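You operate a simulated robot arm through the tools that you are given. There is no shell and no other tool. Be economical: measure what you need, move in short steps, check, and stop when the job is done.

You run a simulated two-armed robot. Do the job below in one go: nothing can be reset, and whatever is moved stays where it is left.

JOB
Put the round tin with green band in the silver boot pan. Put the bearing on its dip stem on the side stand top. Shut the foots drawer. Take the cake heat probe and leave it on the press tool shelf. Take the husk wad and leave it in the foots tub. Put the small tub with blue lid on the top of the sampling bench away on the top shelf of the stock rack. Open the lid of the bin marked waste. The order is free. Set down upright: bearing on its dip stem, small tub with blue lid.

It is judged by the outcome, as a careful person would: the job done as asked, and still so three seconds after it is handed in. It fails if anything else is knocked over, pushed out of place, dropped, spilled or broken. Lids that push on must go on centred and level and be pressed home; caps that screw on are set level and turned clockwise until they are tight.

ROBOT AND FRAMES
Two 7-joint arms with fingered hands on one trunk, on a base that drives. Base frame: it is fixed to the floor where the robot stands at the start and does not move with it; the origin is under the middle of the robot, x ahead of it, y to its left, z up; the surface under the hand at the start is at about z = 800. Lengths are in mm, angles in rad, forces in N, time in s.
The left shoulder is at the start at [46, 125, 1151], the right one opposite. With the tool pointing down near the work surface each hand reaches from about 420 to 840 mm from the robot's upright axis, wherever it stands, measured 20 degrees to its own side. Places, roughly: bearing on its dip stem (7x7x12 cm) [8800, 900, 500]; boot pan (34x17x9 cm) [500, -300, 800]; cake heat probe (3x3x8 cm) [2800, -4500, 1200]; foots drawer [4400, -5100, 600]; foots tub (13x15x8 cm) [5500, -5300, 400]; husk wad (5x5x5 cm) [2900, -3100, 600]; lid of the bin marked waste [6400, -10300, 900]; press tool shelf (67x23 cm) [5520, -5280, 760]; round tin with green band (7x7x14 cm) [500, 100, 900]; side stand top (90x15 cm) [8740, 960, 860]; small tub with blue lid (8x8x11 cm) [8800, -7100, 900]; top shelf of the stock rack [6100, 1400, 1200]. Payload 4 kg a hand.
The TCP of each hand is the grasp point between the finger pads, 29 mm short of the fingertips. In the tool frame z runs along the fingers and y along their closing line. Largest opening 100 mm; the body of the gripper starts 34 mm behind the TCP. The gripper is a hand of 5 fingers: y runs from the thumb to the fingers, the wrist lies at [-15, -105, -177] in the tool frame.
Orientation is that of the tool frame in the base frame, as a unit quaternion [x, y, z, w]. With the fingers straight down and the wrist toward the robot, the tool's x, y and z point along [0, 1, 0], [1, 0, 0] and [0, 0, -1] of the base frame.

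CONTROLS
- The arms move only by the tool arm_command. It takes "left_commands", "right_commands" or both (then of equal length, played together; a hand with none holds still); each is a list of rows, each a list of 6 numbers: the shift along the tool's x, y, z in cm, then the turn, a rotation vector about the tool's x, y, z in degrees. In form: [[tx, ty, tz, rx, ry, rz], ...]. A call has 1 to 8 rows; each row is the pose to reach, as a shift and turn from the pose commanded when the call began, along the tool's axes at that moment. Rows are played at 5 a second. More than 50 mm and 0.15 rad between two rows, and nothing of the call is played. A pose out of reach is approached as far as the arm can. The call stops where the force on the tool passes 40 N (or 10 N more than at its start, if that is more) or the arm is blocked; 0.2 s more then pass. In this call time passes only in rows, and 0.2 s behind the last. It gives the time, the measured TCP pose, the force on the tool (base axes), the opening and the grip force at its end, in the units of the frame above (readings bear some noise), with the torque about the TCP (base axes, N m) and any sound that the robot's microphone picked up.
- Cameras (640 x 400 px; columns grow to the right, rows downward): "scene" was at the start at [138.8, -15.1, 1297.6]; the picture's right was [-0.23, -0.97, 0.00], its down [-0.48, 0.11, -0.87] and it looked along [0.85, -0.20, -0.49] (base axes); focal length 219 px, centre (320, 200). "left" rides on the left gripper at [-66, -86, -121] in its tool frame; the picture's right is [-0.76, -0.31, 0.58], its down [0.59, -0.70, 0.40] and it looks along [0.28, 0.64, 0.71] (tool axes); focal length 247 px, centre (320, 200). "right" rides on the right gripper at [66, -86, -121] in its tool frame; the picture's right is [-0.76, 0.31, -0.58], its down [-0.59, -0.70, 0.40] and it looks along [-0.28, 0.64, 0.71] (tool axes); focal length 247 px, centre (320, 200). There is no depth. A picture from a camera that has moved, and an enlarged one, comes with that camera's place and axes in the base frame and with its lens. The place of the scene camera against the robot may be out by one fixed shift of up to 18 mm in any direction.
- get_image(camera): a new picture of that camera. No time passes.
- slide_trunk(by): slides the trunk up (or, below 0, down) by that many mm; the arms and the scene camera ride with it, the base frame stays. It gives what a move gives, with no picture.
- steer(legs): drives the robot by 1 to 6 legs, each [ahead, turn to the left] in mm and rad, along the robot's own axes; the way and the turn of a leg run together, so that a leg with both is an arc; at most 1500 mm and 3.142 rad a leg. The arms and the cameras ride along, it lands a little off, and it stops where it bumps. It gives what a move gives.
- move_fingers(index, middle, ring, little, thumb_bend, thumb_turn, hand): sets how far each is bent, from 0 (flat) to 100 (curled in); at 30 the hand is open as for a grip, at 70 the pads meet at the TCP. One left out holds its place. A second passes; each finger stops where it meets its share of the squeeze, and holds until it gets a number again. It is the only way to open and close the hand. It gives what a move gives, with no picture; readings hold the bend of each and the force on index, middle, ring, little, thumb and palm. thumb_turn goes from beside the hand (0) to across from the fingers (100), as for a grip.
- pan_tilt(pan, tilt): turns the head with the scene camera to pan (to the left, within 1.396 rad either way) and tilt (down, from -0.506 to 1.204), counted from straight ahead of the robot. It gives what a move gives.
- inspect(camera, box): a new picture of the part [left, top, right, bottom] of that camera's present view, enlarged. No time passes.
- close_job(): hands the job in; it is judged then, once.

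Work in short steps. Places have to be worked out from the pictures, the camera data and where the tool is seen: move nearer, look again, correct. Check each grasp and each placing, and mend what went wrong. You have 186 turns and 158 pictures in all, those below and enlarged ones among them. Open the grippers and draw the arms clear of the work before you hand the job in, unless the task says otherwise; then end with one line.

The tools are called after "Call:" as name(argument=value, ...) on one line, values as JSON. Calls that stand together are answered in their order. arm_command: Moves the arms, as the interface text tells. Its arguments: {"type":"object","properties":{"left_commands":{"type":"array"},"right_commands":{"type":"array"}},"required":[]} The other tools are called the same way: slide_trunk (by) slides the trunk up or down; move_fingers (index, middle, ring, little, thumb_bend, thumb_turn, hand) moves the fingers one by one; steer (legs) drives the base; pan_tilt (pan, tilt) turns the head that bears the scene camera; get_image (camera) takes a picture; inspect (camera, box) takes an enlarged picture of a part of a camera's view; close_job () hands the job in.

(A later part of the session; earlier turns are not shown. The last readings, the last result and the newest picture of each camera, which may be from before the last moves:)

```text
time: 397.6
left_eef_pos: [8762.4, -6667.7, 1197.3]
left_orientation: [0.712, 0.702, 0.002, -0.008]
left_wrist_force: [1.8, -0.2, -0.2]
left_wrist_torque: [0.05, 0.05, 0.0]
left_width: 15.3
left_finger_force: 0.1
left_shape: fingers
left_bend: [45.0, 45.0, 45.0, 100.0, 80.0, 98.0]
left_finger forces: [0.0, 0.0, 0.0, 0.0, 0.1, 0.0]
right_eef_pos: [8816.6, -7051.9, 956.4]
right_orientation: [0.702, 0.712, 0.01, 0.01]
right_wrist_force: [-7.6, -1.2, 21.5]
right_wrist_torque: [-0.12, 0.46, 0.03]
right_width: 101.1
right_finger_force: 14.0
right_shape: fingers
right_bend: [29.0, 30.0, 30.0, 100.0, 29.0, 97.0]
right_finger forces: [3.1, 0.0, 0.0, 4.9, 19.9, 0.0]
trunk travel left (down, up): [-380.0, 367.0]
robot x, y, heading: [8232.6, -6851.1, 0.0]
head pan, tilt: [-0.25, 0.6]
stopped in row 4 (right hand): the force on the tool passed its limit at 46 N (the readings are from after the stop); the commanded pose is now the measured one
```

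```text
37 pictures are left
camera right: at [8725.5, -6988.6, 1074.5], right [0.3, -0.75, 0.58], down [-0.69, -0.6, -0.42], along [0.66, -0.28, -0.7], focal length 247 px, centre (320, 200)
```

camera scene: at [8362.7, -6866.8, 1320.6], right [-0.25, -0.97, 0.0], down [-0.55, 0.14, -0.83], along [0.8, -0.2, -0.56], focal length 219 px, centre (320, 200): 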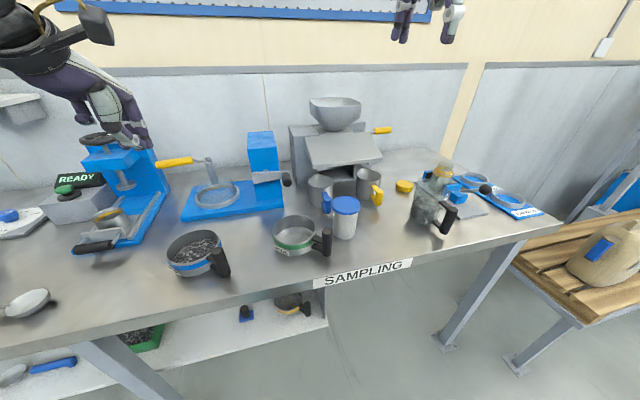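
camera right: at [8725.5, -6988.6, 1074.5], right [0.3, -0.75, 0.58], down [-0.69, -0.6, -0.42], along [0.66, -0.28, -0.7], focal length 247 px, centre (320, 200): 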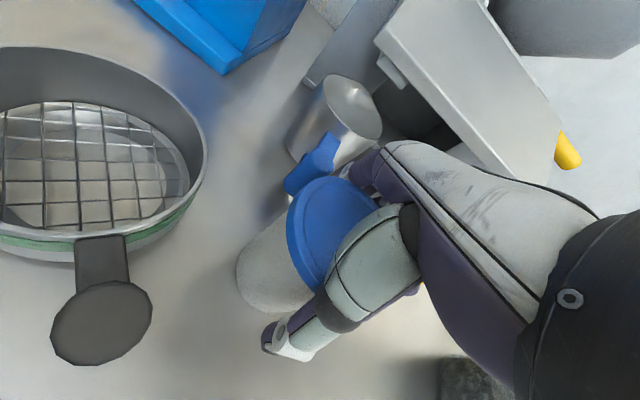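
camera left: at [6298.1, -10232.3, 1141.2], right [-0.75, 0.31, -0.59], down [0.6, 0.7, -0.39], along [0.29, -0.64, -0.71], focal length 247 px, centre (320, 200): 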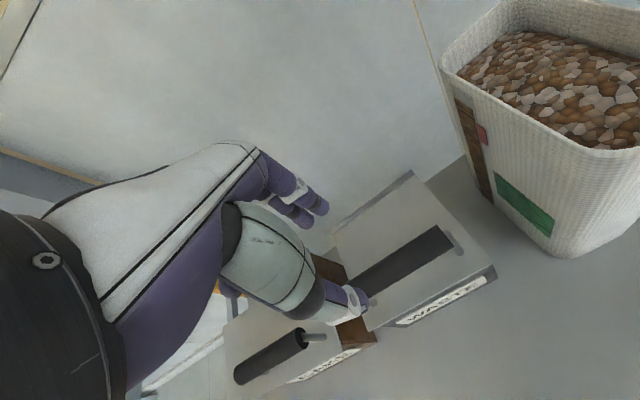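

The hand stopped on contact: the thumb's back and the curled little finger met the lid. I rise 4 cm, straighten the little finger, and look again.

Call:
arm_command(right_commands=[[0, 0, -2, 0, 0, 0], [0, 0, -4.5, 0.8, 0, 0]])

Call:
move_fingers(hand="right", index=27, middle=27, ring=27, little=27, thumb_bend=25)

Call:
get_image(camera="right")

Call:
inspect(camera="scene", box=[260, 130, 440, 265])

```text
time: 398.2
left_eef_pos: [8762.4, -6668.5, 1197.5]
left_orientation: [0.711, 0.703, 0.003, -0.007]
left_wrist_force: [0.0, 0.0, -0.1]
left_wrist_torque: [-0.02, -0.03, 0.0]
left_width: 15.5
left_finger_force: 0.2
left_shape: fingers
left_bend: [45.0, 45.0, 45.0, 100.0, 80.0, 98.0]
left_finger forces: [0.1, 0.0, 0.1, 0.0, 0.0, 0.0]
right_eef_pos: [8813.9, -7054.8, 998.5]
right_orientation: [0.703, 0.711, 0.002, 0.003]
right_wrist_force: [1.1, -0.4, -0.6]
right_wrist_torque: [0.0, 0.04, 0.02]
right_width: 98.8
right_finger_force: 0.1
right_shape: fingers
right_bend: [30.0, 30.0, 30.0, 100.0, 30.0, 97.0]
right_finger forces: [0.1, 0.0, 0.1, 0.0, 0.1, 0.1]
trunk travel left (down, up): [-380.0, 367.0]
robot x, y, heading: [8233.1, -6848.4, -0.002]
head pan, tilt: [-0.25, 0.6]
```

```text
time: 399.2
left_eef_pos: [8763.1, -6667.2, 1197.2]
left_orientation: [0.711, 0.703, 0.002, -0.008]
left_wrist_force: [0.2, -0.1, 0.2]
left_wrist_torque: [0.04, -0.01, -0.02]
left_width: 15.4
left_finger_force: 0.0
left_shape: fingers
left_bend: [45.0, 45.0, 45.0, 100.0, 80.0, 98.0]
left_finger forces: [0.0, 0.1, 0.0, 0.1, 0.0, 0.0]
right_eef_pos: [8813.4, -7055.1, 997.3]
right_orientation: [0.704, 0.711, 0.001, 0.003]
right_wrist_force: [-0.4, -0.4, -0.2]
right_wrist_torque: [-0.01, -0.02, 0.01]
right_width: 104.7
right_finger_force: 0.1
right_shape: fingers
right_bend: [27.0, 27.0, 27.0, 27.0, 25.0, 97.0]
right_finger forces: [0.0, 0.1, 0.0, 0.0, 0.0, 0.0]
trunk travel left (down, up): [-380.0, 367.0]
robot x, y, heading: [8229.0, -6852.2, -0.001]
head pan, tilt: [-0.25, 0.6]
```

```text
36 pictures are left
camera right: at [8725.7, -6989.3, 1117.3], right [0.31, -0.75, 0.58], down [-0.69, -0.6, -0.4], along [0.65, -0.28, -0.71], focal length 247 px, centre (320, 200)
```

right: 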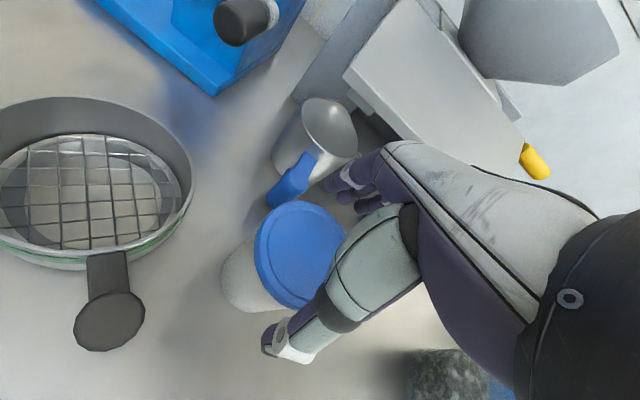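

```text
2.96 times, centred on (350, 198) of scene
camera zoom: at [8362.8, -6866.8, 1320.5], right [-0.25, -0.97, 0.0], down [-0.55, 0.14, -0.82], along [0.8, -0.2, -0.57], focal length 650 px, centre (231, 207)
```

zoom: 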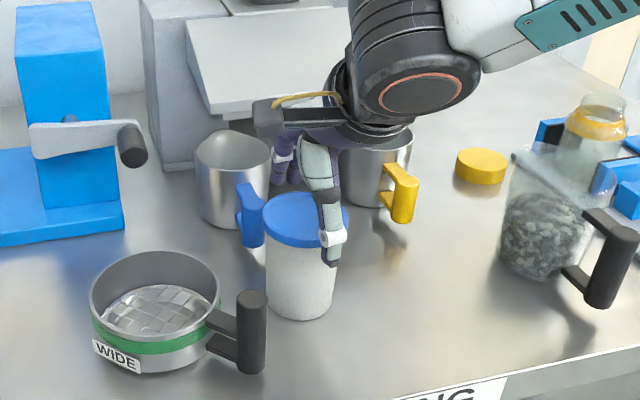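

Reconciling both cameras, the lid top is higher, at about z 986, and the tub's axis is at [8798, -7046], so the thumb had come down on the lid's near edge. I rise, shift and descend to TCP z 958.

Call:
arm_command(right_commands=[[0, 0, -2, 0, 0, 0], [0.5, -0.8, -3, 0, 0, 0], [0.9, -1.5, -3, 0, 0, 0], [0.9, -1.5, -1, 0, 0, 0], [0.9, -1.5, 1.5, 0, 0, 0], [0.9, -1.5, 3, 0, 0, 0], [0.9, -1.5, 3.9, 0, 0, 0]])

Call:
get_image(camera="right")

```text
time: 400.8
left_eef_pos: [8763.9, -6668.5, 1196.7]
left_orientation: [0.712, 0.702, 0.001, -0.008]
left_wrist_force: [-0.2, 0.2, -0.3]
left_wrist_torque: [0.02, 0.03, 0.05]
left_width: 15.6
left_finger_force: 0.0
left_shape: fingers
left_bend: [45.0, 45.0, 45.0, 100.0, 80.0, 98.0]
left_finger forces: [0.1, 0.0, 0.0, 0.0, 0.0, 0.0]
right_eef_pos: [8798.4, -7046.0, 957.1]
right_orientation: [0.704, 0.71, 0.001, 0.003]
right_wrist_force: [1.3, 0.9, 1.6]
right_wrist_torque: [0.0, -0.05, -0.03]
right_width: 105.4
right_finger_force: 0.2
right_shape: fingers
right_bend: [27.0, 27.0, 27.0, 27.0, 25.0, 98.0]
right_finger forces: [1.2, 0.1, 0.1, 0.0, 0.0, 0.1]
trunk travel left (down, up): [-380.0, 367.0]
robot x, y, heading: [8236.5, -6851.1, 0.002]
head pan, tilt: [-0.25, 0.6]
```

```text
34 pictures are left
camera right: at [8710.7, -6980.5, 1077.5], right [0.31, -0.75, 0.58], down [-0.69, -0.6, -0.4], along [0.65, -0.28, -0.71], focal length 247 px, centre (320, 200)
```

right: 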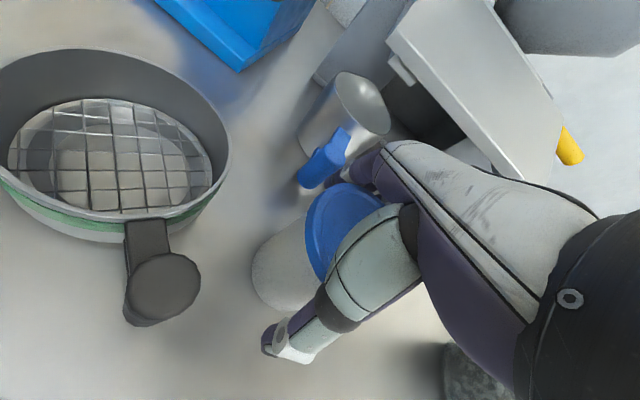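

The fingers are now around the tub without load. I close the grip.

Call:
move_fingers(hand="right", index=62, middle=62, ring=62, little=55, thumb_bend=60)

Call:
arm_command(right_commands=[[0, 0, -2, 0, 0, 0], [0, 0, -6, 0, 0, 0], [0, 0, -10, 0, 0, 0], [0, 0, -14, 0, 0, 0]])

Call:
get_image(camera="scene")

```text
time: 401.8
left_eef_pos: [8762.5, -6667.2, 1196.5]
left_orientation: [0.712, 0.702, 0.002, -0.008]
left_wrist_force: [-0.5, -0.2, 0.9]
left_wrist_torque: [0.01, 0.03, -0.03]
left_width: 15.8
left_finger_force: 0.1
left_shape: fingers
left_bend: [45.0, 45.0, 45.0, 100.0, 80.0, 98.0]
left_finger forces: [0.0, 0.0, 0.0, 0.0, 0.0, 0.0]
right_eef_pos: [8799.0, -7045.8, 959.2]
right_orientation: [0.703, 0.711, 0.002, 0.003]
right_wrist_force: [2.2, -0.2, 2.4]
right_wrist_torque: [-0.03, -0.27, 0.07]
right_width: 65.4
right_finger_force: 34.4
right_shape: fingers
right_bend: [46.0, 54.0, 57.0, 54.0, 54.0, 94.0]
right_finger forces: [16.0, 7.4, 10.0, 1.7, 32.6, 0.0]
trunk travel left (down, up): [-380.0, 367.0]
robot x, y, heading: [8236.1, -6853.8, -0.001]
head pan, tilt: [-0.25, 0.6]
```

```text
time: 402.8
left_eef_pos: [8763.8, -6667.4, 1198.1]
left_orientation: [0.711, 0.703, 0.003, -0.007]
left_wrist_force: [0.0, -0.1, 0.1]
left_wrist_torque: [-0.02, 0.0, -0.02]
left_width: 15.6
left_finger_force: 0.0
left_shape: fingers
left_bend: [45.0, 45.0, 45.0, 100.0, 80.0, 98.0]
left_finger forces: [0.0, 0.0, 0.0, 0.0, 0.1, 0.1]
right_eef_pos: [8797.8, -7045.2, 1098.3]
right_orientation: [0.703, 0.711, 0.001, 0.002]
right_wrist_force: [0.3, 0.5, -2.7]
right_wrist_torque: [0.01, -0.02, 0.01]
right_width: 64.8
right_finger_force: 32.1
right_shape: fingers
right_bend: [47.0, 54.0, 57.0, 55.0, 55.0, 94.0]
right_finger forces: [15.2, 6.5, 9.1, 1.5, 32.0, 0.0]
trunk travel left (down, up): [-380.0, 367.0]
robot x, y, heading: [8227.8, -6852.2, -0.002]
head pan, tilt: [-0.25, 0.6]
```

```text
33 pictures are left
camera scene: at [8362.2, -6866.6, 1320.7], right [-0.25, -0.97, 0.0], down [-0.55, 0.14, -0.83], along [0.8, -0.2, -0.56], focal length 219 px, centre (320, 200)
```

scene: 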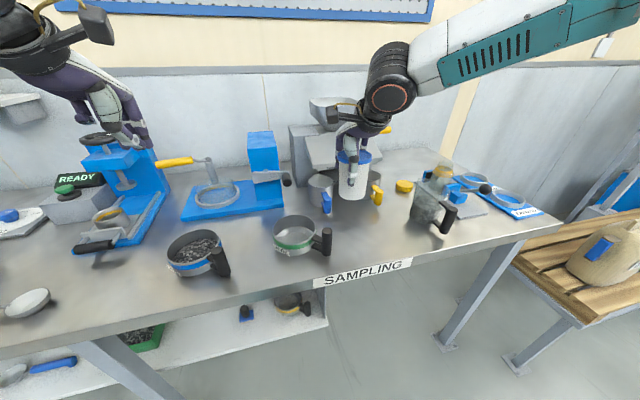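

The tub is held upright and nothing else moved. I draw it in a little, back off from the bench and turn to face +y to look for the way.

Call:
arm_command(right_commands=[[0, -2, -2, 0, 0, 0], [0, -4, -4, 0, 0, 0], [0, -7, -6, 0, 0, 0]])

Call:
steer(legs=[[-350, 0], [0, 1.64]])

Call:
pan_tilt(pan=0, tilt=0.15)

Call:
get_image(camera="scene")

```text
time: 403.6
left_eef_pos: [8762.0, -6669.2, 1197.5]
left_orientation: [0.711, 0.703, 0.002, -0.007]
left_wrist_force: [-0.1, 0.0, 0.4]
left_wrist_torque: [0.02, -0.03, 0.0]
left_width: 15.7
left_finger_force: 0.0
left_shape: fingers
left_bend: [45.0, 45.0, 45.0, 100.0, 80.0, 98.0]
left_finger forces: [0.0, 0.0, 0.1, 0.0, 0.0, 0.0]
right_eef_pos: [8726.5, -7046.1, 1158.5]
right_orientation: [0.703, 0.711, 0.002, 0.002]
right_wrist_force: [0.0, 0.2, -2.6]
right_wrist_torque: [0.06, 0.01, -0.01]
right_width: 64.9
right_finger_force: 32.1
right_shape: fingers
right_bend: [47.0, 54.0, 57.0, 55.0, 55.0, 94.0]
right_finger forces: [15.2, 6.7, 9.3, 1.6, 31.9, 0.1]
trunk travel left (down, up): [-380.0, 367.0]
robot x, y, heading: [8230.5, -6851.3, 0.002]
head pan, tilt: [-0.25, 0.6]
```

```text
time: 410.0
left_eef_pos: [7659.4, -6336.8, 1197.4]
left_orientation: [-0.033, 0.999, -0.005, -0.007]
left_wrist_force: [-0.6, 0.2, 0.1]
left_wrist_torque: [0.02, 0.01, 0.03]
left_width: 15.6
left_finger_force: 0.1
left_shape: fingers
left_bend: [45.0, 45.0, 45.0, 100.0, 80.0, 98.0]
left_finger forces: [0.0, 0.0, 0.0, 0.1, 0.0, 0.0]
right_eef_pos: [8038.4, -6342.4, 1157.1]
right_orientation: [-0.043, 0.999, 0.002, 0.0]
right_wrist_force: [-0.1, 0.3, -2.5]
right_wrist_torque: [0.03, 0.05, -0.01]
right_width: 63.8
right_finger_force: 29.8
right_shape: fingers
right_bend: [47.0, 55.0, 57.0, 55.0, 55.0, 94.0]
right_finger forces: [14.6, 6.2, 8.7, 1.3, 28.9, 0.0]
trunk travel left (down, up): [-380.0, 367.0]
robot x, y, heading: [7881.9, -6849.5, 1.646]
head pan, tilt: [-0.25, 0.6]
```

```text
time: 410.9
left_eef_pos: [7659.5, -6336.1, 1197.6]
left_orientation: [-0.031, 0.999, -0.005, -0.007]
left_wrist_force: [0.4, -0.2, -0.6]
left_wrist_torque: [0.01, 0.01, 0.02]
left_width: 15.5
left_finger_force: 0.1
left_shape: fingers
left_bend: [45.0, 45.0, 45.0, 100.0, 80.0, 98.0]
left_finger forces: [0.1, 0.0, 0.0, 0.0, 0.0, 0.1]
right_eef_pos: [8038.8, -6343.1, 1156.0]
right_orientation: [-0.042, 0.999, 0.002, 0.001]
right_wrist_force: [-0.1, -0.4, -3.0]
right_wrist_torque: [0.03, 0.02, -0.03]
right_width: 64.0
right_finger_force: 30.5
right_shape: fingers
right_bend: [47.0, 55.0, 57.0, 55.0, 55.0, 94.0]
right_finger forces: [14.6, 6.4, 8.6, 1.4, 29.0, 0.0]
trunk travel left (down, up): [-380.0, 367.0]
robot x, y, heading: [7879.3, -6853.6, 1.647]
head pan, tilt: [0.0, 0.15]
```

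```text
32 pictures are left
camera scene: at [7864.2, -6701.8, 1361.9], right [1.0, 0.07, 0.0], down [0.01, -0.15, -0.99], along [-0.07, 0.99, -0.15], focal length 219 px, centre (320, 200)
```

scene: 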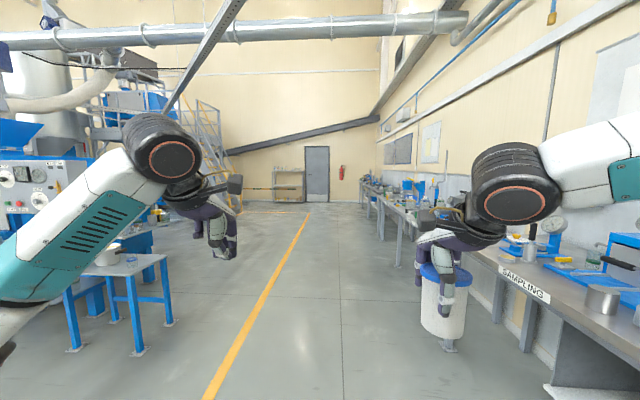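

The corridor is clear to the far end, where the rack and door are. I drive 6 m along it.

Call:
steer(legs=[[1500, 0], [1500, 0], [1500, 0], [1450, 0]])

Call:
get_image(camera="scene")

```text
time: 439.1
left_eef_pos: [7157.5, -421.5, 1196.8]
left_orientation: [-0.039, 0.999, -0.005, -0.007]
left_wrist_force: [-0.3, 0.3, -0.3]
left_wrist_torque: [0.0, 0.0, 0.02]
left_width: 15.8
left_finger_force: 0.1
left_shape: fingers
left_bend: [45.0, 45.0, 45.0, 100.0, 80.0, 98.0]
left_finger forces: [0.1, 0.0, 0.0, 0.0, 0.0, 0.0]
right_eef_pos: [7538.9, -422.5, 1158.6]
right_orientation: [-0.05, 0.999, 0.003, 0.001]
right_wrist_force: [0.0, 0.4, -2.1]
right_wrist_torque: [-0.02, 0.03, 0.0]
right_width: 63.5
right_finger_force: 29.3
right_shape: fingers
right_bend: [47.0, 55.0, 57.0, 55.0, 55.0, 94.0]
right_finger forces: [14.5, 6.3, 8.5, 1.5, 28.7, 0.1]
trunk travel left (down, up): [-380.0, 367.0]
robot x, y, heading: [7388.7, -934.6, 1.664]
head pan, tilt: [0.0, 0.15]
```

```text
31 pictures are left
camera scene: at [7369.1, -783.7, 1362.0], right [1.0, 0.09, 0.0], down [0.01, -0.15, -0.99], along [-0.09, 0.98, -0.15], focal length 219 px, centre (320, 200)
```

scene: 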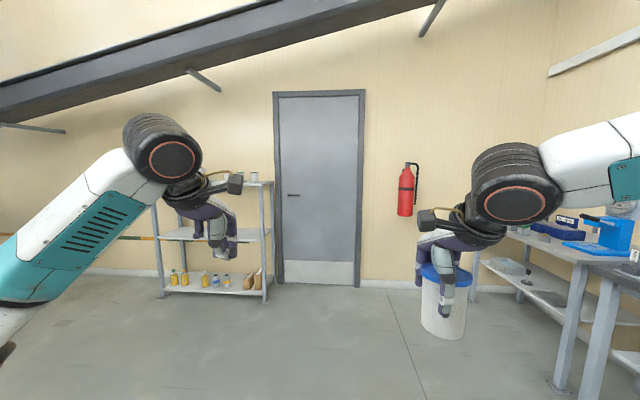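

The stock rack is ahead left, with its front at y ≈ 1200, x 5500–6600, top shelf z ≈ 1190. I drive to stand in front of its middle, raise the trunk and look.

Call:
steer(legs=[[0, 0.707], [1000, 0], [1000, 0], [0, -0.8]])

Call:
slide_trunk(by=250)

Call:
pan_tilt(pan=-0.1, tilt=0.3)

Call:
get_image(camera="scene")

```text
time: 453.1
left_eef_pos: [5766.7, 967.3, 1198.6]
left_orientation: [-0.002, 1.0, -0.005, -0.008]
left_wrist_force: [0.8, 0.3, -0.1]
left_wrist_torque: [0.04, 0.02, -0.01]
left_width: 15.4
left_finger_force: 0.1
left_shape: fingers
left_bend: [45.0, 45.0, 45.0, 100.0, 80.0, 98.0]
left_finger forces: [0.0, 0.0, 0.0, 0.0, 0.0, 0.0]
right_eef_pos: [6145.3, 936.9, 1158.6]
right_orientation: [-0.013, 1.0, 0.002, 0.002]
right_wrist_force: [-0.7, 0.3, -2.5]
right_wrist_torque: [0.01, 0.01, 0.02]
right_width: 62.9
right_finger_force: 28.5
right_shape: fingers
right_bend: [48.0, 55.0, 57.0, 55.0, 55.0, 95.0]
right_finger forces: [14.0, 6.1, 8.2, 1.2, 26.6, 0.0]
trunk travel left (down, up): [-380.0, 367.0]
robot x, y, heading: [5957.7, 438.9, 1.58]
head pan, tilt: [0.0, 0.15]
```

```text
time: 455.7
left_eef_pos: [5766.9, 968.3, 1446.6]
left_orientation: [-0.002, 1.0, -0.005, -0.007]
left_wrist_force: [-0.2, 0.0, -0.1]
left_wrist_torque: [0.01, 0.0, 0.0]
left_width: 15.6
left_finger_force: 0.0
left_shape: fingers
left_bend: [45.0, 45.0, 45.0, 100.0, 80.0, 98.0]
left_finger forces: [0.1, 0.0, 0.0, 0.1, 0.0, 0.0]
right_eef_pos: [6146.6, 938.0, 1407.3]
right_orientation: [-0.013, 1.0, 0.002, 0.001]
right_wrist_force: [-0.2, -0.8, -2.3]
right_wrist_torque: [0.01, 0.03, 0.01]
right_width: 62.9
right_finger_force: 28.1
right_shape: fingers
right_bend: [48.0, 55.0, 57.0, 55.0, 55.0, 95.0]
right_finger forces: [14.0, 6.1, 8.2, 1.2, 26.4, 0.1]
trunk travel left (down, up): [-630.0, 117.0]
robot x, y, heading: [5959.9, 438.0, 1.587]
head pan, tilt: [0.0, 0.15]
```

```text
time: 456.4
left_eef_pos: [5766.2, 966.6, 1447.3]
left_orientation: [-0.001, 1.0, -0.004, -0.008]
left_wrist_force: [0.5, 0.9, 0.8]
left_wrist_torque: [0.01, -0.02, -0.03]
left_width: 15.5
left_finger_force: 0.0
left_shape: fingers
left_bend: [45.0, 45.0, 45.0, 100.0, 80.0, 98.0]
left_finger forces: [0.0, 0.0, 0.0, 0.0, 0.0, 0.0]
right_eef_pos: [6147.0, 938.4, 1408.4]
right_orientation: [-0.013, 1.0, 0.003, 0.0]
right_wrist_force: [-0.2, -0.2, -1.7]
right_wrist_torque: [0.03, 0.01, -0.02]
right_width: 62.8
right_finger_force: 27.9
right_shape: fingers
right_bend: [48.0, 55.0, 57.0, 55.0, 55.0, 95.0]
right_finger forces: [14.0, 6.1, 8.2, 1.2, 26.5, 0.1]
trunk travel left (down, up): [-630.0, 117.0]
robot x, y, heading: [5961.3, 439.1, 1.581]
head pan, tilt: [-0.099, 0.3]
```

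```text
30 pictures are left
camera scene: at [5958.7, 566.6, 1600.0], right [1.0, -0.08, 0.0], down [-0.03, -0.29, -0.96], along [0.08, 0.95, -0.3], focal length 219 px, centre (320, 200)
```

scene: 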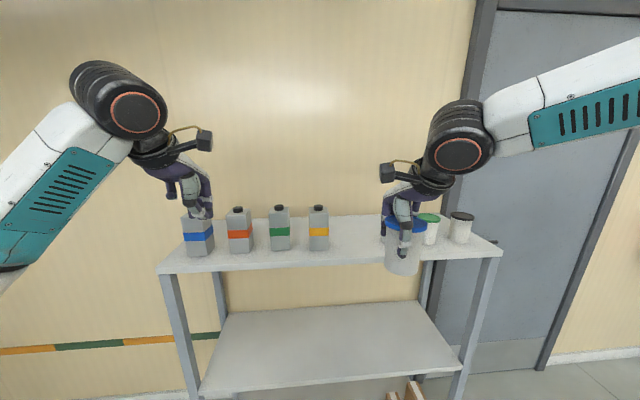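

The top shelf is free between x 6060 and 6390. I drive 230 mm closer and carry the tub above [6220, 1285].

Call:
steer(legs=[[230, 0]])

Call:
arm_command(right_commands=[[-1.3, 2, 1.5, 0, 0, 0], [-2.6, 4, 3, 0, 0, 0], [-3.9, 6, 4.5, 0, 0, 0], [-5.2, 8, 6, 0, 0, 0], [-6.3, 10, 7.5, 0, 0, 0], [-7.3, 12, 9, 0, 0, 0]])

Call:
get_image(camera="scene")

Call:
get_image(camera="right")

```text
time: 458.1
left_eef_pos: [5764.1, 1196.9, 1447.8]
left_orientation: [-0.002, 1.0, -0.003, -0.007]
left_wrist_force: [-0.8, 0.1, 0.7]
left_wrist_torque: [0.01, 0.0, 0.02]
left_width: 15.5
left_finger_force: 0.1
left_shape: fingers
left_bend: [45.0, 45.0, 45.0, 100.0, 80.0, 98.0]
left_finger forces: [0.1, 0.0, 0.0, 0.0, 0.0, 0.0]
right_eef_pos: [6142.7, 1167.9, 1407.1]
right_orientation: [-0.012, 1.0, 0.002, 0.001]
right_wrist_force: [0.3, 0.5, -1.7]
right_wrist_torque: [0.01, 0.02, 0.03]
right_width: 62.7
right_finger_force: 28.3
right_shape: fingers
right_bend: [48.0, 55.0, 57.0, 55.0, 55.0, 95.0]
right_finger forces: [14.1, 6.1, 8.2, 1.1, 26.6, 0.0]
trunk travel left (down, up): [-630.0, 117.0]
robot x, y, heading: [5955.0, 665.5, 1.592]
head pan, tilt: [-0.099, 0.3]
```

```text
time: 459.5
left_eef_pos: [5764.5, 1198.3, 1447.2]
left_orientation: [-0.002, 1.0, -0.004, -0.007]
left_wrist_force: [0.2, -0.7, 0.1]
left_wrist_torque: [0.04, 0.01, 0.01]
left_width: 15.5
left_finger_force: 0.1
left_shape: fingers
left_bend: [45.0, 45.0, 45.0, 100.0, 80.0, 98.0]
left_finger forces: [0.1, 0.1, 0.0, 0.1, 0.1, 0.0]
right_eef_pos: [6213.4, 1292.1, 1317.1]
right_orientation: [-0.013, 1.0, 0.002, 0.0]
right_wrist_force: [-0.5, -0.2, -2.2]
right_wrist_torque: [0.0, 0.09, 0.03]
right_width: 62.3
right_finger_force: 27.5
right_shape: fingers
right_bend: [48.0, 55.0, 57.0, 55.0, 55.0, 94.0]
right_finger forces: [13.6, 6.1, 8.3, 1.2, 26.4, 0.1]
trunk travel left (down, up): [-630.0, 117.0]
robot x, y, heading: [5954.2, 671.5, 1.586]
head pan, tilt: [-0.099, 0.3]
```

```text
29 pictures are left
camera scene: at [5956.1, 797.8, 1599.8], right [1.0, -0.09, 0.0], down [-0.03, -0.3, -0.95], along [0.08, 0.95, -0.3], focal length 219 px, centre (320, 200)
```

scene: 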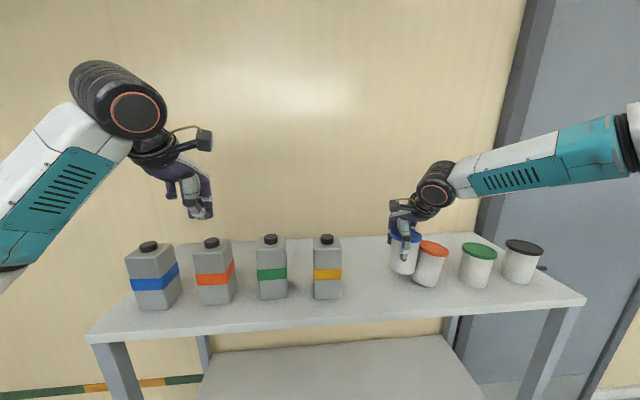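

```text
28 pictures are left
camera right: at [6149.5, 1204.3, 1436.7], right [0.75, 0.32, 0.58], down [0.61, -0.69, -0.4], along [0.27, 0.65, -0.71], focal length 247 px, centre (320, 200)
```

right: 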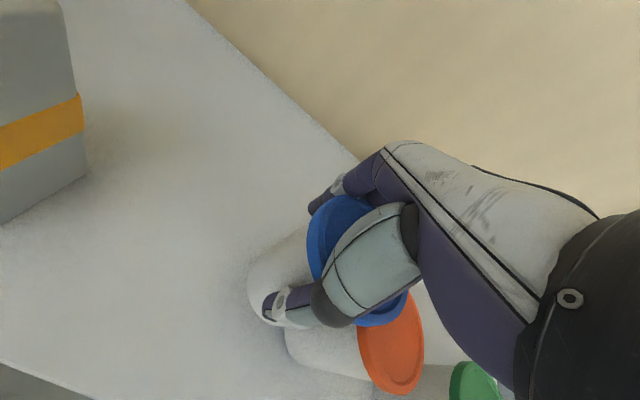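

An orange-lidded tub, hidden before, stands close on the right, and it looks untouched. I shift 6 cm left and then lower toward the shelf.

Call:
arm_command(right_commands=[[3, 0, 0, 0, 0, 0], [6.2, -0.3, 0, 0, 0, 0], [6.2, -0.3, 1.5, 0, 0, 0], [6.2, -0.3, 2.8, 0, 0, 0], [6.2, -0.3, 3.4, 0, 0, 0]])

Call:
inspect(camera="scene", box=[300, 170, 540, 330])

```text
time: 460.7
left_eef_pos: [5763.9, 1196.9, 1447.6]
left_orientation: [-0.002, 1.0, -0.003, -0.006]
left_wrist_force: [0.2, -0.4, -0.4]
left_wrist_torque: [-0.01, -0.01, -0.01]
left_width: 15.8
left_finger_force: 0.1
left_shape: fingers
left_bend: [45.0, 45.0, 45.0, 100.0, 80.0, 98.0]
left_finger forces: [0.0, 0.1, 0.0, 0.0, 0.1, 0.1]
right_eef_pos: [6151.7, 1285.4, 1283.1]
right_orientation: [-0.013, 1.0, 0.002, 0.001]
right_wrist_force: [0.6, 1.0, -2.9]
right_wrist_torque: [0.05, 0.05, 0.05]
right_width: 62.5
right_finger_force: 27.2
right_shape: fingers
right_bend: [48.0, 55.0, 57.0, 55.0, 55.0, 95.0]
right_finger forces: [13.5, 6.0, 8.3, 1.4, 26.2, 0.0]
trunk travel left (down, up): [-630.0, 117.0]
robot x, y, heading: [5956.3, 672.0, 1.586]
head pan, tilt: [-0.099, 0.3]
```

```text
2.50 times, centred on (420, 250) of scene
camera zoom: at [5955.9, 796.4, 1600.0], right [1.0, -0.09, 0.0], down [-0.03, -0.3, -0.96], along [0.08, 0.95, -0.3], focal length 548 px, centre (70, 75)
```

zoom: 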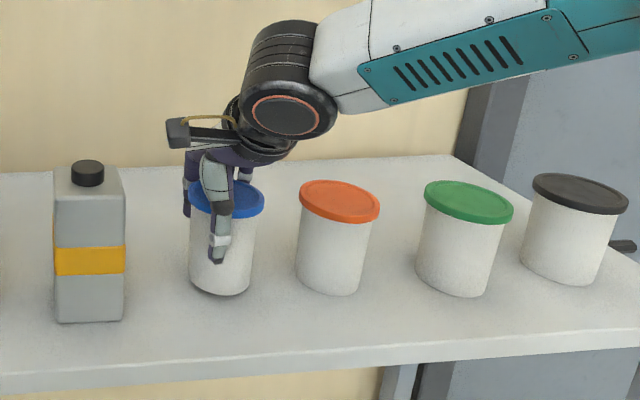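

It is almost on the shelf, level with its neighbours. I lower in 4 mm steps until it touches.

Call:
arm_command(right_commands=[[0, 0, 0.3, 0, 0, 0], [0, 0, 0.6, 0, 0, 0], [0, 0, 0.9, 0, 0, 0]])

```text
time: 461.5
left_eef_pos: [5763.2, 1195.5, 1448.1]
left_orientation: [-0.002, 1.0, -0.004, -0.007]
left_wrist_force: [-0.4, 0.0, -0.6]
left_wrist_torque: [0.01, 0.02, 0.0]
left_width: 15.4
left_finger_force: 0.0
left_shape: fingers
left_bend: [45.0, 45.0, 45.0, 100.0, 80.0, 98.0]
left_finger forces: [0.0, 0.0, 0.1, 0.0, 0.1, 0.0]
right_eef_pos: [6150.6, 1285.2, 1279.9]
right_orientation: [-0.014, 1.0, 0.006, 0.001]
right_wrist_force: [1.0, -1.3, 10.3]
right_wrist_torque: [0.25, -0.26, -0.01]
right_width: 62.4
right_finger_force: 29.5
right_shape: fingers
right_bend: [48.0, 55.0, 57.0, 55.0, 55.0, 94.0]
right_finger forces: [13.8, 6.2, 9.2, 1.3, 28.5, 0.0]
trunk travel left (down, up): [-630.0, 117.0]
robot x, y, heading: [5956.9, 670.3, 1.589]
head pan, tilt: [-0.099, 0.3]
```

The tub is resting on the shelf, with the force reversed to +10 N. I open the hand, lift straight up, then look.

Call:
move_fingers(hand="right", index=27, middle=27, ring=27, little=27, thumb_bend=25)

Call:
arm_command(right_commands=[[0, 0, -3, 0, 0, 0], [0, 0, -7, 0, 0, 0], [0, 0, -11, 0, 0, 0], [0, 0, -15, 0, 0, 0]])

Call:
inspect(camera="scene", box=[300, 170, 540, 330])

```text
time: 462.5
left_eef_pos: [5763.2, 1197.2, 1448.0]
left_orientation: [-0.002, 1.0, -0.004, -0.007]
left_wrist_force: [-0.3, 0.4, -0.2]
left_wrist_torque: [-0.01, -0.02, -0.02]
left_width: 15.5
left_finger_force: 0.0
left_shape: fingers
left_bend: [45.0, 45.0, 45.0, 100.0, 80.0, 98.0]
left_finger forces: [0.1, 0.0, 0.0, 0.1, 0.1, 0.0]
right_eef_pos: [6151.7, 1285.1, 1274.9]
right_orientation: [-0.013, 1.0, 0.004, 0.001]
right_wrist_force: [-0.1, -0.5, 0.3]
right_wrist_torque: [-0.02, -0.02, -0.02]
right_width: 104.6
right_finger_force: 0.5
right_shape: fingers
right_bend: [27.0, 27.0, 27.0, 27.0, 25.0, 97.0]
right_finger forces: [0.1, 0.0, 0.0, 0.1, 0.7, 0.0]
trunk travel left (down, up): [-630.0, 117.0]
robot x, y, heading: [5954.5, 670.6, 1.579]
head pan, tilt: [-0.099, 0.3]
```

```text
time: 463.5
left_eef_pos: [5764.0, 1196.7, 1448.4]
left_orientation: [-0.003, 1.0, -0.004, -0.007]
left_wrist_force: [0.3, -0.3, -0.5]
left_wrist_torque: [0.0, 0.0, -0.04]
left_width: 15.4
left_finger_force: 0.1
left_shape: fingers
left_bend: [45.0, 45.0, 45.0, 100.0, 80.0, 98.0]
left_finger forces: [0.1, 0.0, 0.0, 0.0, 0.0, 0.0]
right_eef_pos: [6150.6, 1284.1, 1426.1]
right_orientation: [-0.014, 1.0, 0.003, 0.002]
right_wrist_force: [-0.3, -0.2, -0.5]
right_wrist_torque: [0.0, -0.01, 0.05]
right_width: 104.5
right_finger_force: 0.2
right_shape: fingers
right_bend: [27.0, 27.0, 27.0, 27.0, 25.0, 98.0]
right_finger forces: [0.1, 0.0, 0.1, 0.0, 0.0, 0.0]
trunk travel left (down, up): [-630.0, 117.0]
robot x, y, heading: [5951.9, 671.8, 1.59]
head pan, tilt: [-0.099, 0.3]
```

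```text
2.50 times, centred on (420, 250) of scene
camera zoom: at [5955.0, 795.4, 1600.1], right [1.0, -0.09, 0.0], down [-0.02, -0.29, -0.96], along [0.08, 0.95, -0.3], focal length 548 px, centre (70, 75)
```

zoom: 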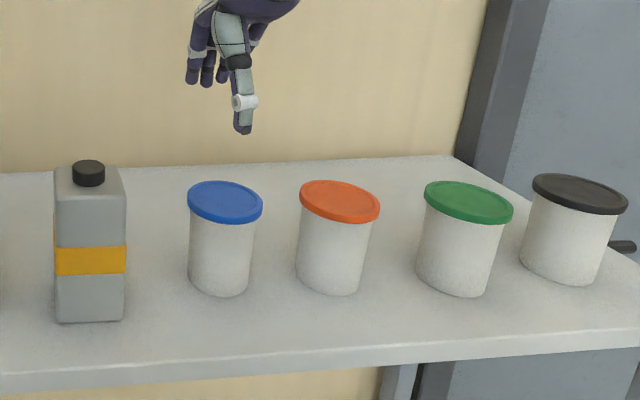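

The tub stands upright in line on the top shelf. I back away, lower the trunk and drive toward the side stand.

Call:
steer(legs=[[-450, 0], [0, -1.3], [1000, 0], [900, 0]])

Call:
slide_trunk(by=-220)

Call:
pan_tilt(pan=-0.1, tilt=0.4)

Call:
get_image(camera="scene")

```text
time: 478.7
left_eef_pos: [8257.6, 1062.7, 1447.3]
left_orientation: [0.608, 0.794, 0.001, -0.007]
left_wrist_force: [0.2, 0.2, 0.3]
left_wrist_torque: [0.0, 0.02, -0.01]
left_width: 15.4
left_finger_force: 0.1
left_shape: fingers
left_bend: [45.0, 45.0, 45.0, 100.0, 80.0, 98.0]
left_finger forces: [0.0, 0.1, 0.1, 0.0, 0.0, 0.0]
right_eef_pos: [8443.1, 712.7, 1426.2]
right_orientation: [0.598, 0.801, 0.002, 0.002]
right_wrist_force: [0.3, -0.4, 0.1]
right_wrist_torque: [-0.03, -0.02, 0.01]
right_width: 104.7
right_finger_force: 0.1
right_shape: fingers
right_bend: [27.0, 27.0, 27.0, 27.0, 25.0, 98.0]
right_finger forces: [0.1, 0.1, 0.0, 0.0, 0.1, 0.1]
trunk travel left (down, up): [-630.0, 117.0]
robot x, y, heading: [7797.2, 744.1, 0.277]
head pan, tilt: [-0.099, 0.3]
```

```text
time: 481.0
left_eef_pos: [8257.4, 1064.0, 1228.9]
left_orientation: [0.608, 0.794, 0.002, -0.007]
left_wrist_force: [0.3, 0.4, -0.4]
left_wrist_torque: [0.04, 0.0, -0.01]
left_width: 15.6
left_finger_force: 0.1
left_shape: fingers
left_bend: [45.0, 45.0, 45.0, 100.0, 80.0, 98.0]
left_finger forces: [0.1, 0.0, 0.0, 0.1, 0.1, 0.0]
right_eef_pos: [8441.6, 712.6, 1206.2]
right_orientation: [0.599, 0.801, 0.002, 0.003]
right_wrist_force: [0.3, 1.4, 0.7]
right_wrist_torque: [-0.01, -0.02, -0.01]
right_width: 104.7
right_finger_force: 0.1
right_shape: fingers
right_bend: [27.0, 27.0, 27.0, 27.0, 25.0, 98.0]
right_finger forces: [0.1, 0.1, 0.0, 0.0, 0.1, 0.0]
trunk travel left (down, up): [-410.0, 337.0]
robot x, y, heading: [7798.8, 742.2, 0.273]
head pan, tilt: [-0.099, 0.3]
```

```text
time: 481.7
left_eef_pos: [8257.8, 1063.2, 1226.7]
left_orientation: [0.608, 0.794, 0.001, -0.008]
left_wrist_force: [1.3, 1.1, 0.3]
left_wrist_torque: [-0.03, -0.01, 0.0]
left_width: 15.5
left_finger_force: 0.1
left_shape: fingers
left_bend: [45.0, 45.0, 45.0, 100.0, 80.0, 98.0]
left_finger forces: [0.0, 0.1, 0.1, 0.1, 0.1, 0.1]
right_eef_pos: [8442.1, 713.0, 1205.6]
right_orientation: [0.599, 0.801, 0.002, 0.002]
right_wrist_force: [-0.7, 0.3, 0.0]
right_wrist_torque: [0.0, -0.01, -0.02]
right_width: 104.3
right_finger_force: 0.1
right_shape: fingers
right_bend: [27.0, 27.0, 27.0, 27.0, 25.0, 98.0]
right_finger forces: [0.0, 0.0, 0.1, 0.0, 0.1, 0.0]
trunk travel left (down, up): [-410.0, 337.0]
robot x, y, heading: [7795.8, 741.5, 0.271]
head pan, tilt: [-0.099, 0.4]
```

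```text
25 pictures are left
camera scene: at [7925.7, 777.8, 1369.3], right [0.17, -0.98, 0.0], down [-0.38, -0.07, -0.92], along [0.91, 0.16, -0.39], focal length 219 px, centre (320, 200)
```

scene: 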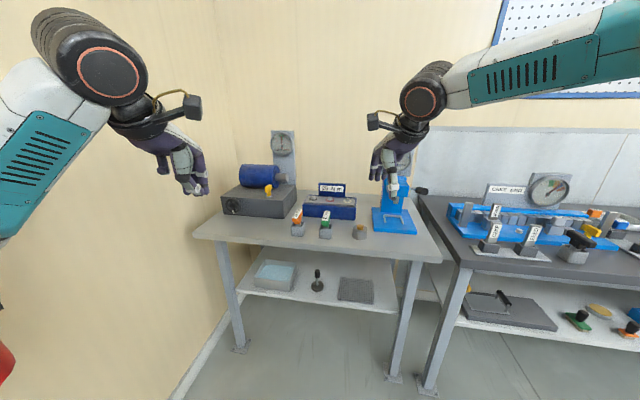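

The bearing on its stem is on the stand's lower shelf near image (318, 282), and the top's front strip is free. I zoom in.

Call:
inspect(camera="scene", box=[190, 170, 450, 320])

```text
2.46 times, centred on (320, 245) of scene
camera zoom: at [7925.7, 777.8, 1369.3], right [0.17, -0.98, 0.0], down [-0.38, -0.07, -0.92], along [0.91, 0.16, -0.39], focal length 540 px, centre (320, 89)
```

zoom: 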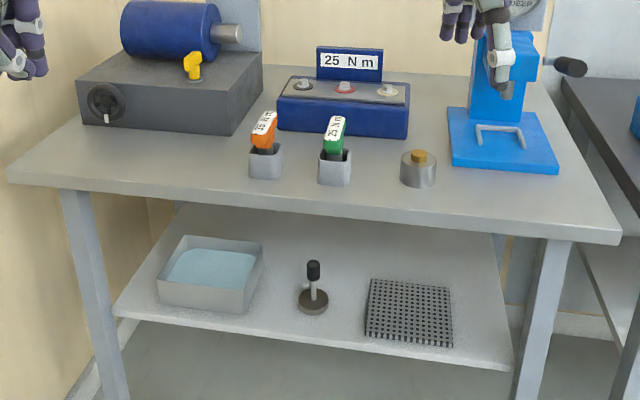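

The bearing is a disc with a thin stem and a black knob, at about [8800, 945], lower shelf z ≈ 495. I'll take the knob with the left hand pointing forward and closing sideways. I prepare that pose here in free space.

Call:
move_fingers(hand="left", index=35, middle=35, ring=100, little=100, thumb_bend=35)

Call:
arm_command(left_commands=[[0, 2, 4, 0, 0, 0], [0, 4, 8, 0, 0, 0], [0, 6, 12, 0, 0, 0], [0, 8, 16, 0, 0, 0], [0, 10, 20, 0, 0, 0]])

Call:
arm_command(left_commands=[[0, 0, 0, -3.88, -3.88, -5.54], [0, 0, 0, -7.76, -7.76, -11.09], [0, 0, 0, -11.64, -11.64, -16.63], [0, 0, 0, -15.51, -15.51, -22.17], [0, 0, 0, -19.39, -19.39, -27.71], [0, 0, 0, -23.27, -23.27, -33.26], [0, 0, 0, -27.15, -27.15, -38.8]])

Call:
arm_command(left_commands=[[0, 0, 0, -3.88, -3.88, -5.54], [0, 0, 0, -7.76, -7.76, -11.09], [0, 0, 0, -11.64, -11.64, -16.63], [0, 0, 0, -15.51, -15.51, -22.17], [0, 0, 0, -19.39, -19.39, -27.71], [0, 0, 0, -23.27, -23.27, -33.26], [0, 0, 0, -27.15, -27.15, -38.8]])

```text
time: 482.7
left_eef_pos: [8258.6, 1063.6, 1227.9]
left_orientation: [0.608, 0.794, 0.002, -0.007]
left_wrist_force: [0.9, 0.8, -0.6]
left_wrist_torque: [0.01, 0.02, -0.01]
left_width: 86.6
left_finger_force: 0.1
left_shape: fingers
left_bend: [35.0, 35.0, 99.0, 100.0, 35.0, 98.0]
left_finger forces: [0.0, 0.0, 0.0, 0.0, 0.0, 0.0]
right_eef_pos: [8442.6, 712.4, 1205.2]
right_orientation: [0.599, 0.801, 0.001, 0.002]
right_wrist_force: [-0.4, -0.2, -0.6]
right_wrist_torque: [0.0, 0.0, 0.01]
right_width: 104.5
right_finger_force: 0.1
right_shape: fingers
right_bend: [27.0, 27.0, 27.0, 27.0, 25.0, 98.0]
right_finger forces: [0.0, 0.0, 0.0, 0.0, 0.1, 0.0]
trunk travel left (down, up): [-410.0, 337.0]
robot x, y, heading: [7796.5, 743.5, 0.278]
head pan, tilt: [-0.099, 0.4]
```

```text
time: 483.9
left_eef_pos: [8353.4, 1092.1, 1027.3]
left_orientation: [0.608, 0.794, 0.001, -0.008]
left_wrist_force: [-0.1, -0.2, -0.2]
left_wrist_torque: [0.03, 0.03, -0.01]
left_width: 86.7
left_finger_force: 0.2
left_shape: fingers
left_bend: [35.0, 35.0, 99.0, 100.0, 35.0, 98.0]
left_finger forces: [0.0, 0.0, 0.0, 0.1, 0.0, 0.1]
right_eef_pos: [8442.4, 712.3, 1205.0]
right_orientation: [0.599, 0.801, 0.001, 0.002]
right_wrist_force: [0.0, 0.2, 0.5]
right_wrist_torque: [0.01, 0.0, -0.02]
right_width: 104.7
right_finger_force: 0.1
right_shape: fingers
right_bend: [27.0, 27.0, 27.0, 27.0, 25.0, 98.0]
right_finger forces: [0.0, 0.0, 0.0, 0.1, 0.1, 0.0]
trunk travel left (down, up): [-410.0, 337.0]
robot x, y, heading: [7801.0, 742.7, 0.275]
head pan, tilt: [-0.099, 0.4]
```

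```text
time: 485.5
left_eef_pos: [8352.3, 1091.8, 1028.2]
left_orientation: [0.282, 0.905, 0.046, 0.314]
left_wrist_force: [-0.4, -0.2, -0.1]
left_wrist_torque: [0.0, 0.0, 0.02]
left_width: 86.5
left_finger_force: 0.0
left_shape: fingers
left_bend: [35.0, 35.0, 99.0, 100.0, 35.0, 98.0]
left_finger forces: [0.0, 0.0, 0.0, 0.1, 0.1, 0.0]
right_eef_pos: [8442.2, 711.3, 1206.7]
right_orientation: [0.6, 0.8, 0.001, 0.002]
right_wrist_force: [0.8, -0.1, 0.5]
right_wrist_torque: [-0.02, 0.01, -0.04]
right_width: 104.4
right_finger_force: 0.1
right_shape: fingers
right_bend: [27.0, 27.0, 27.0, 27.0, 25.0, 98.0]
right_finger forces: [0.0, 0.0, 0.0, 0.1, 0.1, 0.1]
trunk travel left (down, up): [-410.0, 337.0]
robot x, y, heading: [7795.7, 743.8, 0.273]
head pan, tilt: [-0.099, 0.4]
```

```text
time: 487.3
left_eef_pos: [8341.8, 1128.3, 1029.8]
left_orientation: [-0.09, 0.814, 0.129, 0.559]
left_wrist_force: [0.1, 0.0, 0.2]
left_wrist_torque: [0.01, 0.01, 0.0]
left_width: 86.7
left_finger_force: 0.0
left_shape: fingers
left_bend: [35.0, 35.0, 99.0, 100.0, 35.0, 98.0]
left_finger forces: [0.1, 0.1, 0.0, 0.0, 0.0, 0.0]
right_eef_pos: [8442.5, 712.7, 1206.3]
right_orientation: [0.599, 0.801, 0.002, 0.003]
right_wrist_force: [-0.7, 0.5, 0.6]
right_wrist_torque: [0.01, -0.03, 0.02]
right_width: 104.6
right_finger_force: 0.1
right_shape: fingers
right_bend: [27.0, 27.0, 27.0, 27.0, 25.0, 98.0]
right_finger forces: [0.1, 0.0, 0.1, 0.0, 0.0, 0.1]
trunk travel left (down, up): [-410.0, 337.0]
robot x, y, heading: [7798.8, 745.6, 0.274]
head pan, tilt: [-0.099, 0.4]
stopped in row 7 (left hand): the arm was blocked; the commanded pose is now the measured one
```

The rotation stopped just short, about 6° of roll off, which is fine. I square up to the stand, lift the right hand out of the way and lower the trunk.

Call:
steer(legs=[[0, -0.274]])

Call:
arm_command(right_commands=[[0, -2.6, -4, 0, 0, 0], [0, -5.2, -8, 0, 0, 0], [0, -7.8, -12, 0, 0, 0], [0, -10.4, -16, 0, 0, 0], [0, -13, -20, 0, 0, 0], [0, -15.5, -24, 0, 0, 0]])

Call:
slide_trunk(by=-405)

Call:
get_image(camera="left")

Call:
get_image(camera="scene")

```text
time: 488.6
left_eef_pos: [8425.7, 964.4, 1028.6]
left_orientation: [0.022, 0.82, 0.052, 0.57]
left_wrist_force: [-0.1, -0.2, 0.0]
left_wrist_torque: [0.02, 0.0, 0.01]
left_width: 86.5
left_finger_force: 0.1
left_shape: fingers
left_bend: [35.0, 35.0, 99.0, 100.0, 35.0, 98.0]
left_finger forces: [0.0, 0.0, 0.0, 0.1, 0.0, 0.0]
right_eef_pos: [8410.3, 537.3, 1205.2]
right_orientation: [0.703, 0.711, 0.001, 0.003]
right_wrist_force: [0.0, -0.6, 0.2]
right_wrist_torque: [-0.02, 0.01, 0.01]
right_width: 104.4
right_finger_force: 0.0
right_shape: fingers
right_bend: [27.0, 27.0, 27.0, 27.0, 25.0, 98.0]
right_finger forces: [0.1, 0.0, 0.0, 0.0, 0.1, 0.1]
trunk travel left (down, up): [-410.0, 337.0]
robot x, y, heading: [7800.5, 740.0, -0.001]
head pan, tilt: [-0.099, 0.4]
```

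```text
time: 490.0
left_eef_pos: [8426.6, 965.1, 1030.1]
left_orientation: [0.021, 0.819, 0.052, 0.571]
left_wrist_force: [0.8, -0.5, 0.1]
left_wrist_torque: [0.01, -0.06, 0.0]
left_width: 86.7
left_finger_force: 0.0
left_shape: fingers
left_bend: [35.0, 35.0, 99.0, 100.0, 35.0, 98.0]
left_finger forces: [0.1, 0.0, 0.1, 0.1, 0.0, 0.1]
right_eef_pos: [8251.8, 536.7, 1445.6]
right_orientation: [0.703, 0.711, 0.001, 0.003]
right_wrist_force: [0.6, 0.8, -1.2]
right_wrist_torque: [-0.02, 0.04, 0.0]
right_width: 104.7
right_finger_force: 0.1
right_shape: fingers
right_bend: [27.0, 27.0, 27.0, 27.0, 25.0, 98.0]
right_finger forces: [0.0, 0.1, 0.0, 0.0, 0.1, 0.0]
trunk travel left (down, up): [-410.0, 337.0]
robot x, y, heading: [7799.6, 740.7, -0.004]
head pan, tilt: [-0.099, 0.4]
```

```text
refused: -405 is not a number from -400 to 400
```

```text
23 pictures are left
camera left: at [8338.3, 867.8, 1122.5], right [0.81, -0.34, 0.48], down [0.19, -0.62, -0.76], along [0.56, 0.71, -0.44], focal length 247 px, centre (320, 200)
```

left: 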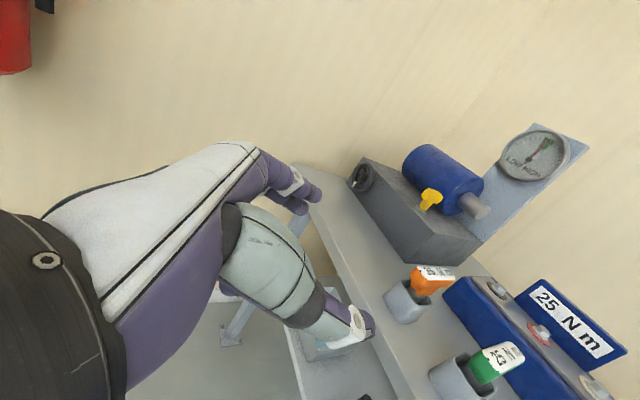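

```text
22 pictures are left
camera scene: at [7927.4, 740.1, 1369.4], right [-0.1, -0.99, 0.0], down [-0.39, 0.04, -0.92], along [0.92, -0.09, -0.39], focal length 219 px, centre (320, 200)
```

scene: 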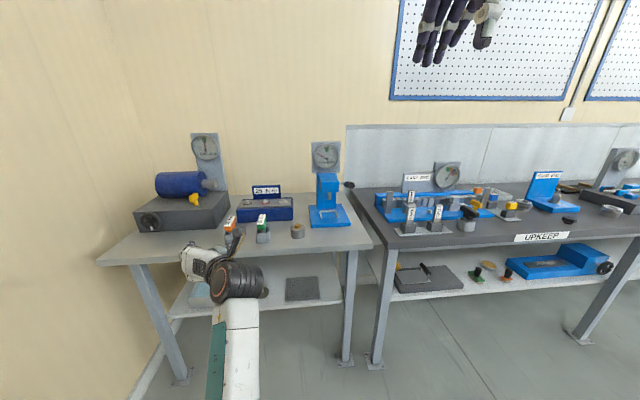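

The slide is limited to 400 per call. I lower by 395 now and look again through the hand camera.

Call:
slide_trunk(by=-395)

Call:
pan_tilt(pan=0.25, tilt=0.35)

Call:
get_image(camera="left")

Call:
get_image(camera="scene")

```text
time: 493.8
left_eef_pos: [8426.6, 974.9, 637.7]
left_orientation: [0.034, 0.817, 0.07, 0.572]
left_wrist_force: [-0.2, -0.8, 0.4]
left_wrist_torque: [0.02, 0.02, 0.01]
left_width: 86.5
left_finger_force: 0.1
left_shape: fingers
left_bend: [35.0, 35.0, 99.0, 100.0, 35.0, 98.0]
left_finger forces: [0.1, 0.0, 0.0, 0.0, 0.0, 0.0]
right_eef_pos: [8252.0, 536.5, 1049.3]
right_orientation: [0.703, 0.711, 0.001, 0.002]
right_wrist_force: [0.4, 0.5, -0.7]
right_wrist_torque: [-0.01, -0.01, 0.0]
right_width: 104.6
right_finger_force: 0.1
right_shape: fingers
right_bend: [27.0, 27.0, 27.0, 27.0, 25.0, 98.0]
right_finger forces: [0.0, 0.1, 0.0, 0.1, 0.1, 0.0]
trunk travel left (down, up): [-15.0, 732.0]
robot x, y, heading: [7797.8, 746.0, 0.0]
head pan, tilt: [-0.099, 0.4]
```

```text
time: 494.7
left_eef_pos: [8427.3, 974.8, 638.5]
left_orientation: [0.032, 0.816, 0.07, 0.573]
left_wrist_force: [0.2, -0.2, 0.4]
left_wrist_torque: [0.0, 0.0, -0.02]
left_width: 86.9
left_finger_force: 0.0
left_shape: fingers
left_bend: [35.0, 35.0, 99.0, 100.0, 35.0, 98.0]
left_finger forces: [0.0, 0.1, 0.0, 0.1, 0.0, 0.0]
right_eef_pos: [8253.9, 536.2, 1049.4]
right_orientation: [0.703, 0.711, 0.002, 0.002]
right_wrist_force: [-0.2, -0.4, 0.1]
right_wrist_torque: [0.03, 0.02, -0.02]
right_width: 104.6
right_finger_force: 0.1
right_shape: fingers
right_bend: [27.0, 27.0, 27.0, 27.0, 25.0, 98.0]
right_finger forces: [0.0, 0.0, 0.1, 0.0, 0.0, 0.0]
trunk travel left (down, up): [-15.0, 732.0]
robot x, y, heading: [7798.3, 745.3, 0.002]
head pan, tilt: [0.25, 0.351]
```

```text
21 pictures are left
camera left: at [8339.8, 871.8, 726.6], right [0.81, -0.36, 0.47], down [0.19, -0.59, -0.79], along [0.56, 0.73, -0.41], focal length 247 px, centre (320, 200)
```

left: 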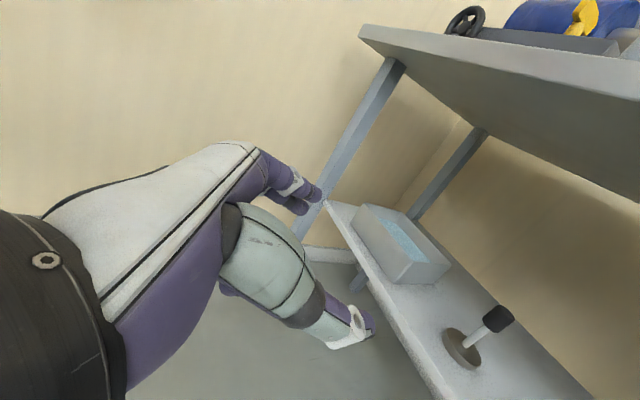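

```text
20 pictures are left
camera scene: at [8067.3, 771.6, 962.0], right [0.24, -0.97, 0.0], down [-0.33, -0.08, -0.94], along [0.91, 0.23, -0.34], focal length 219 px, centre (320, 200)
```

scene: 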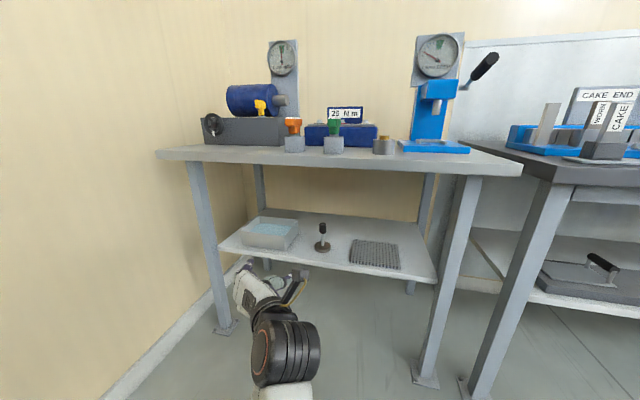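

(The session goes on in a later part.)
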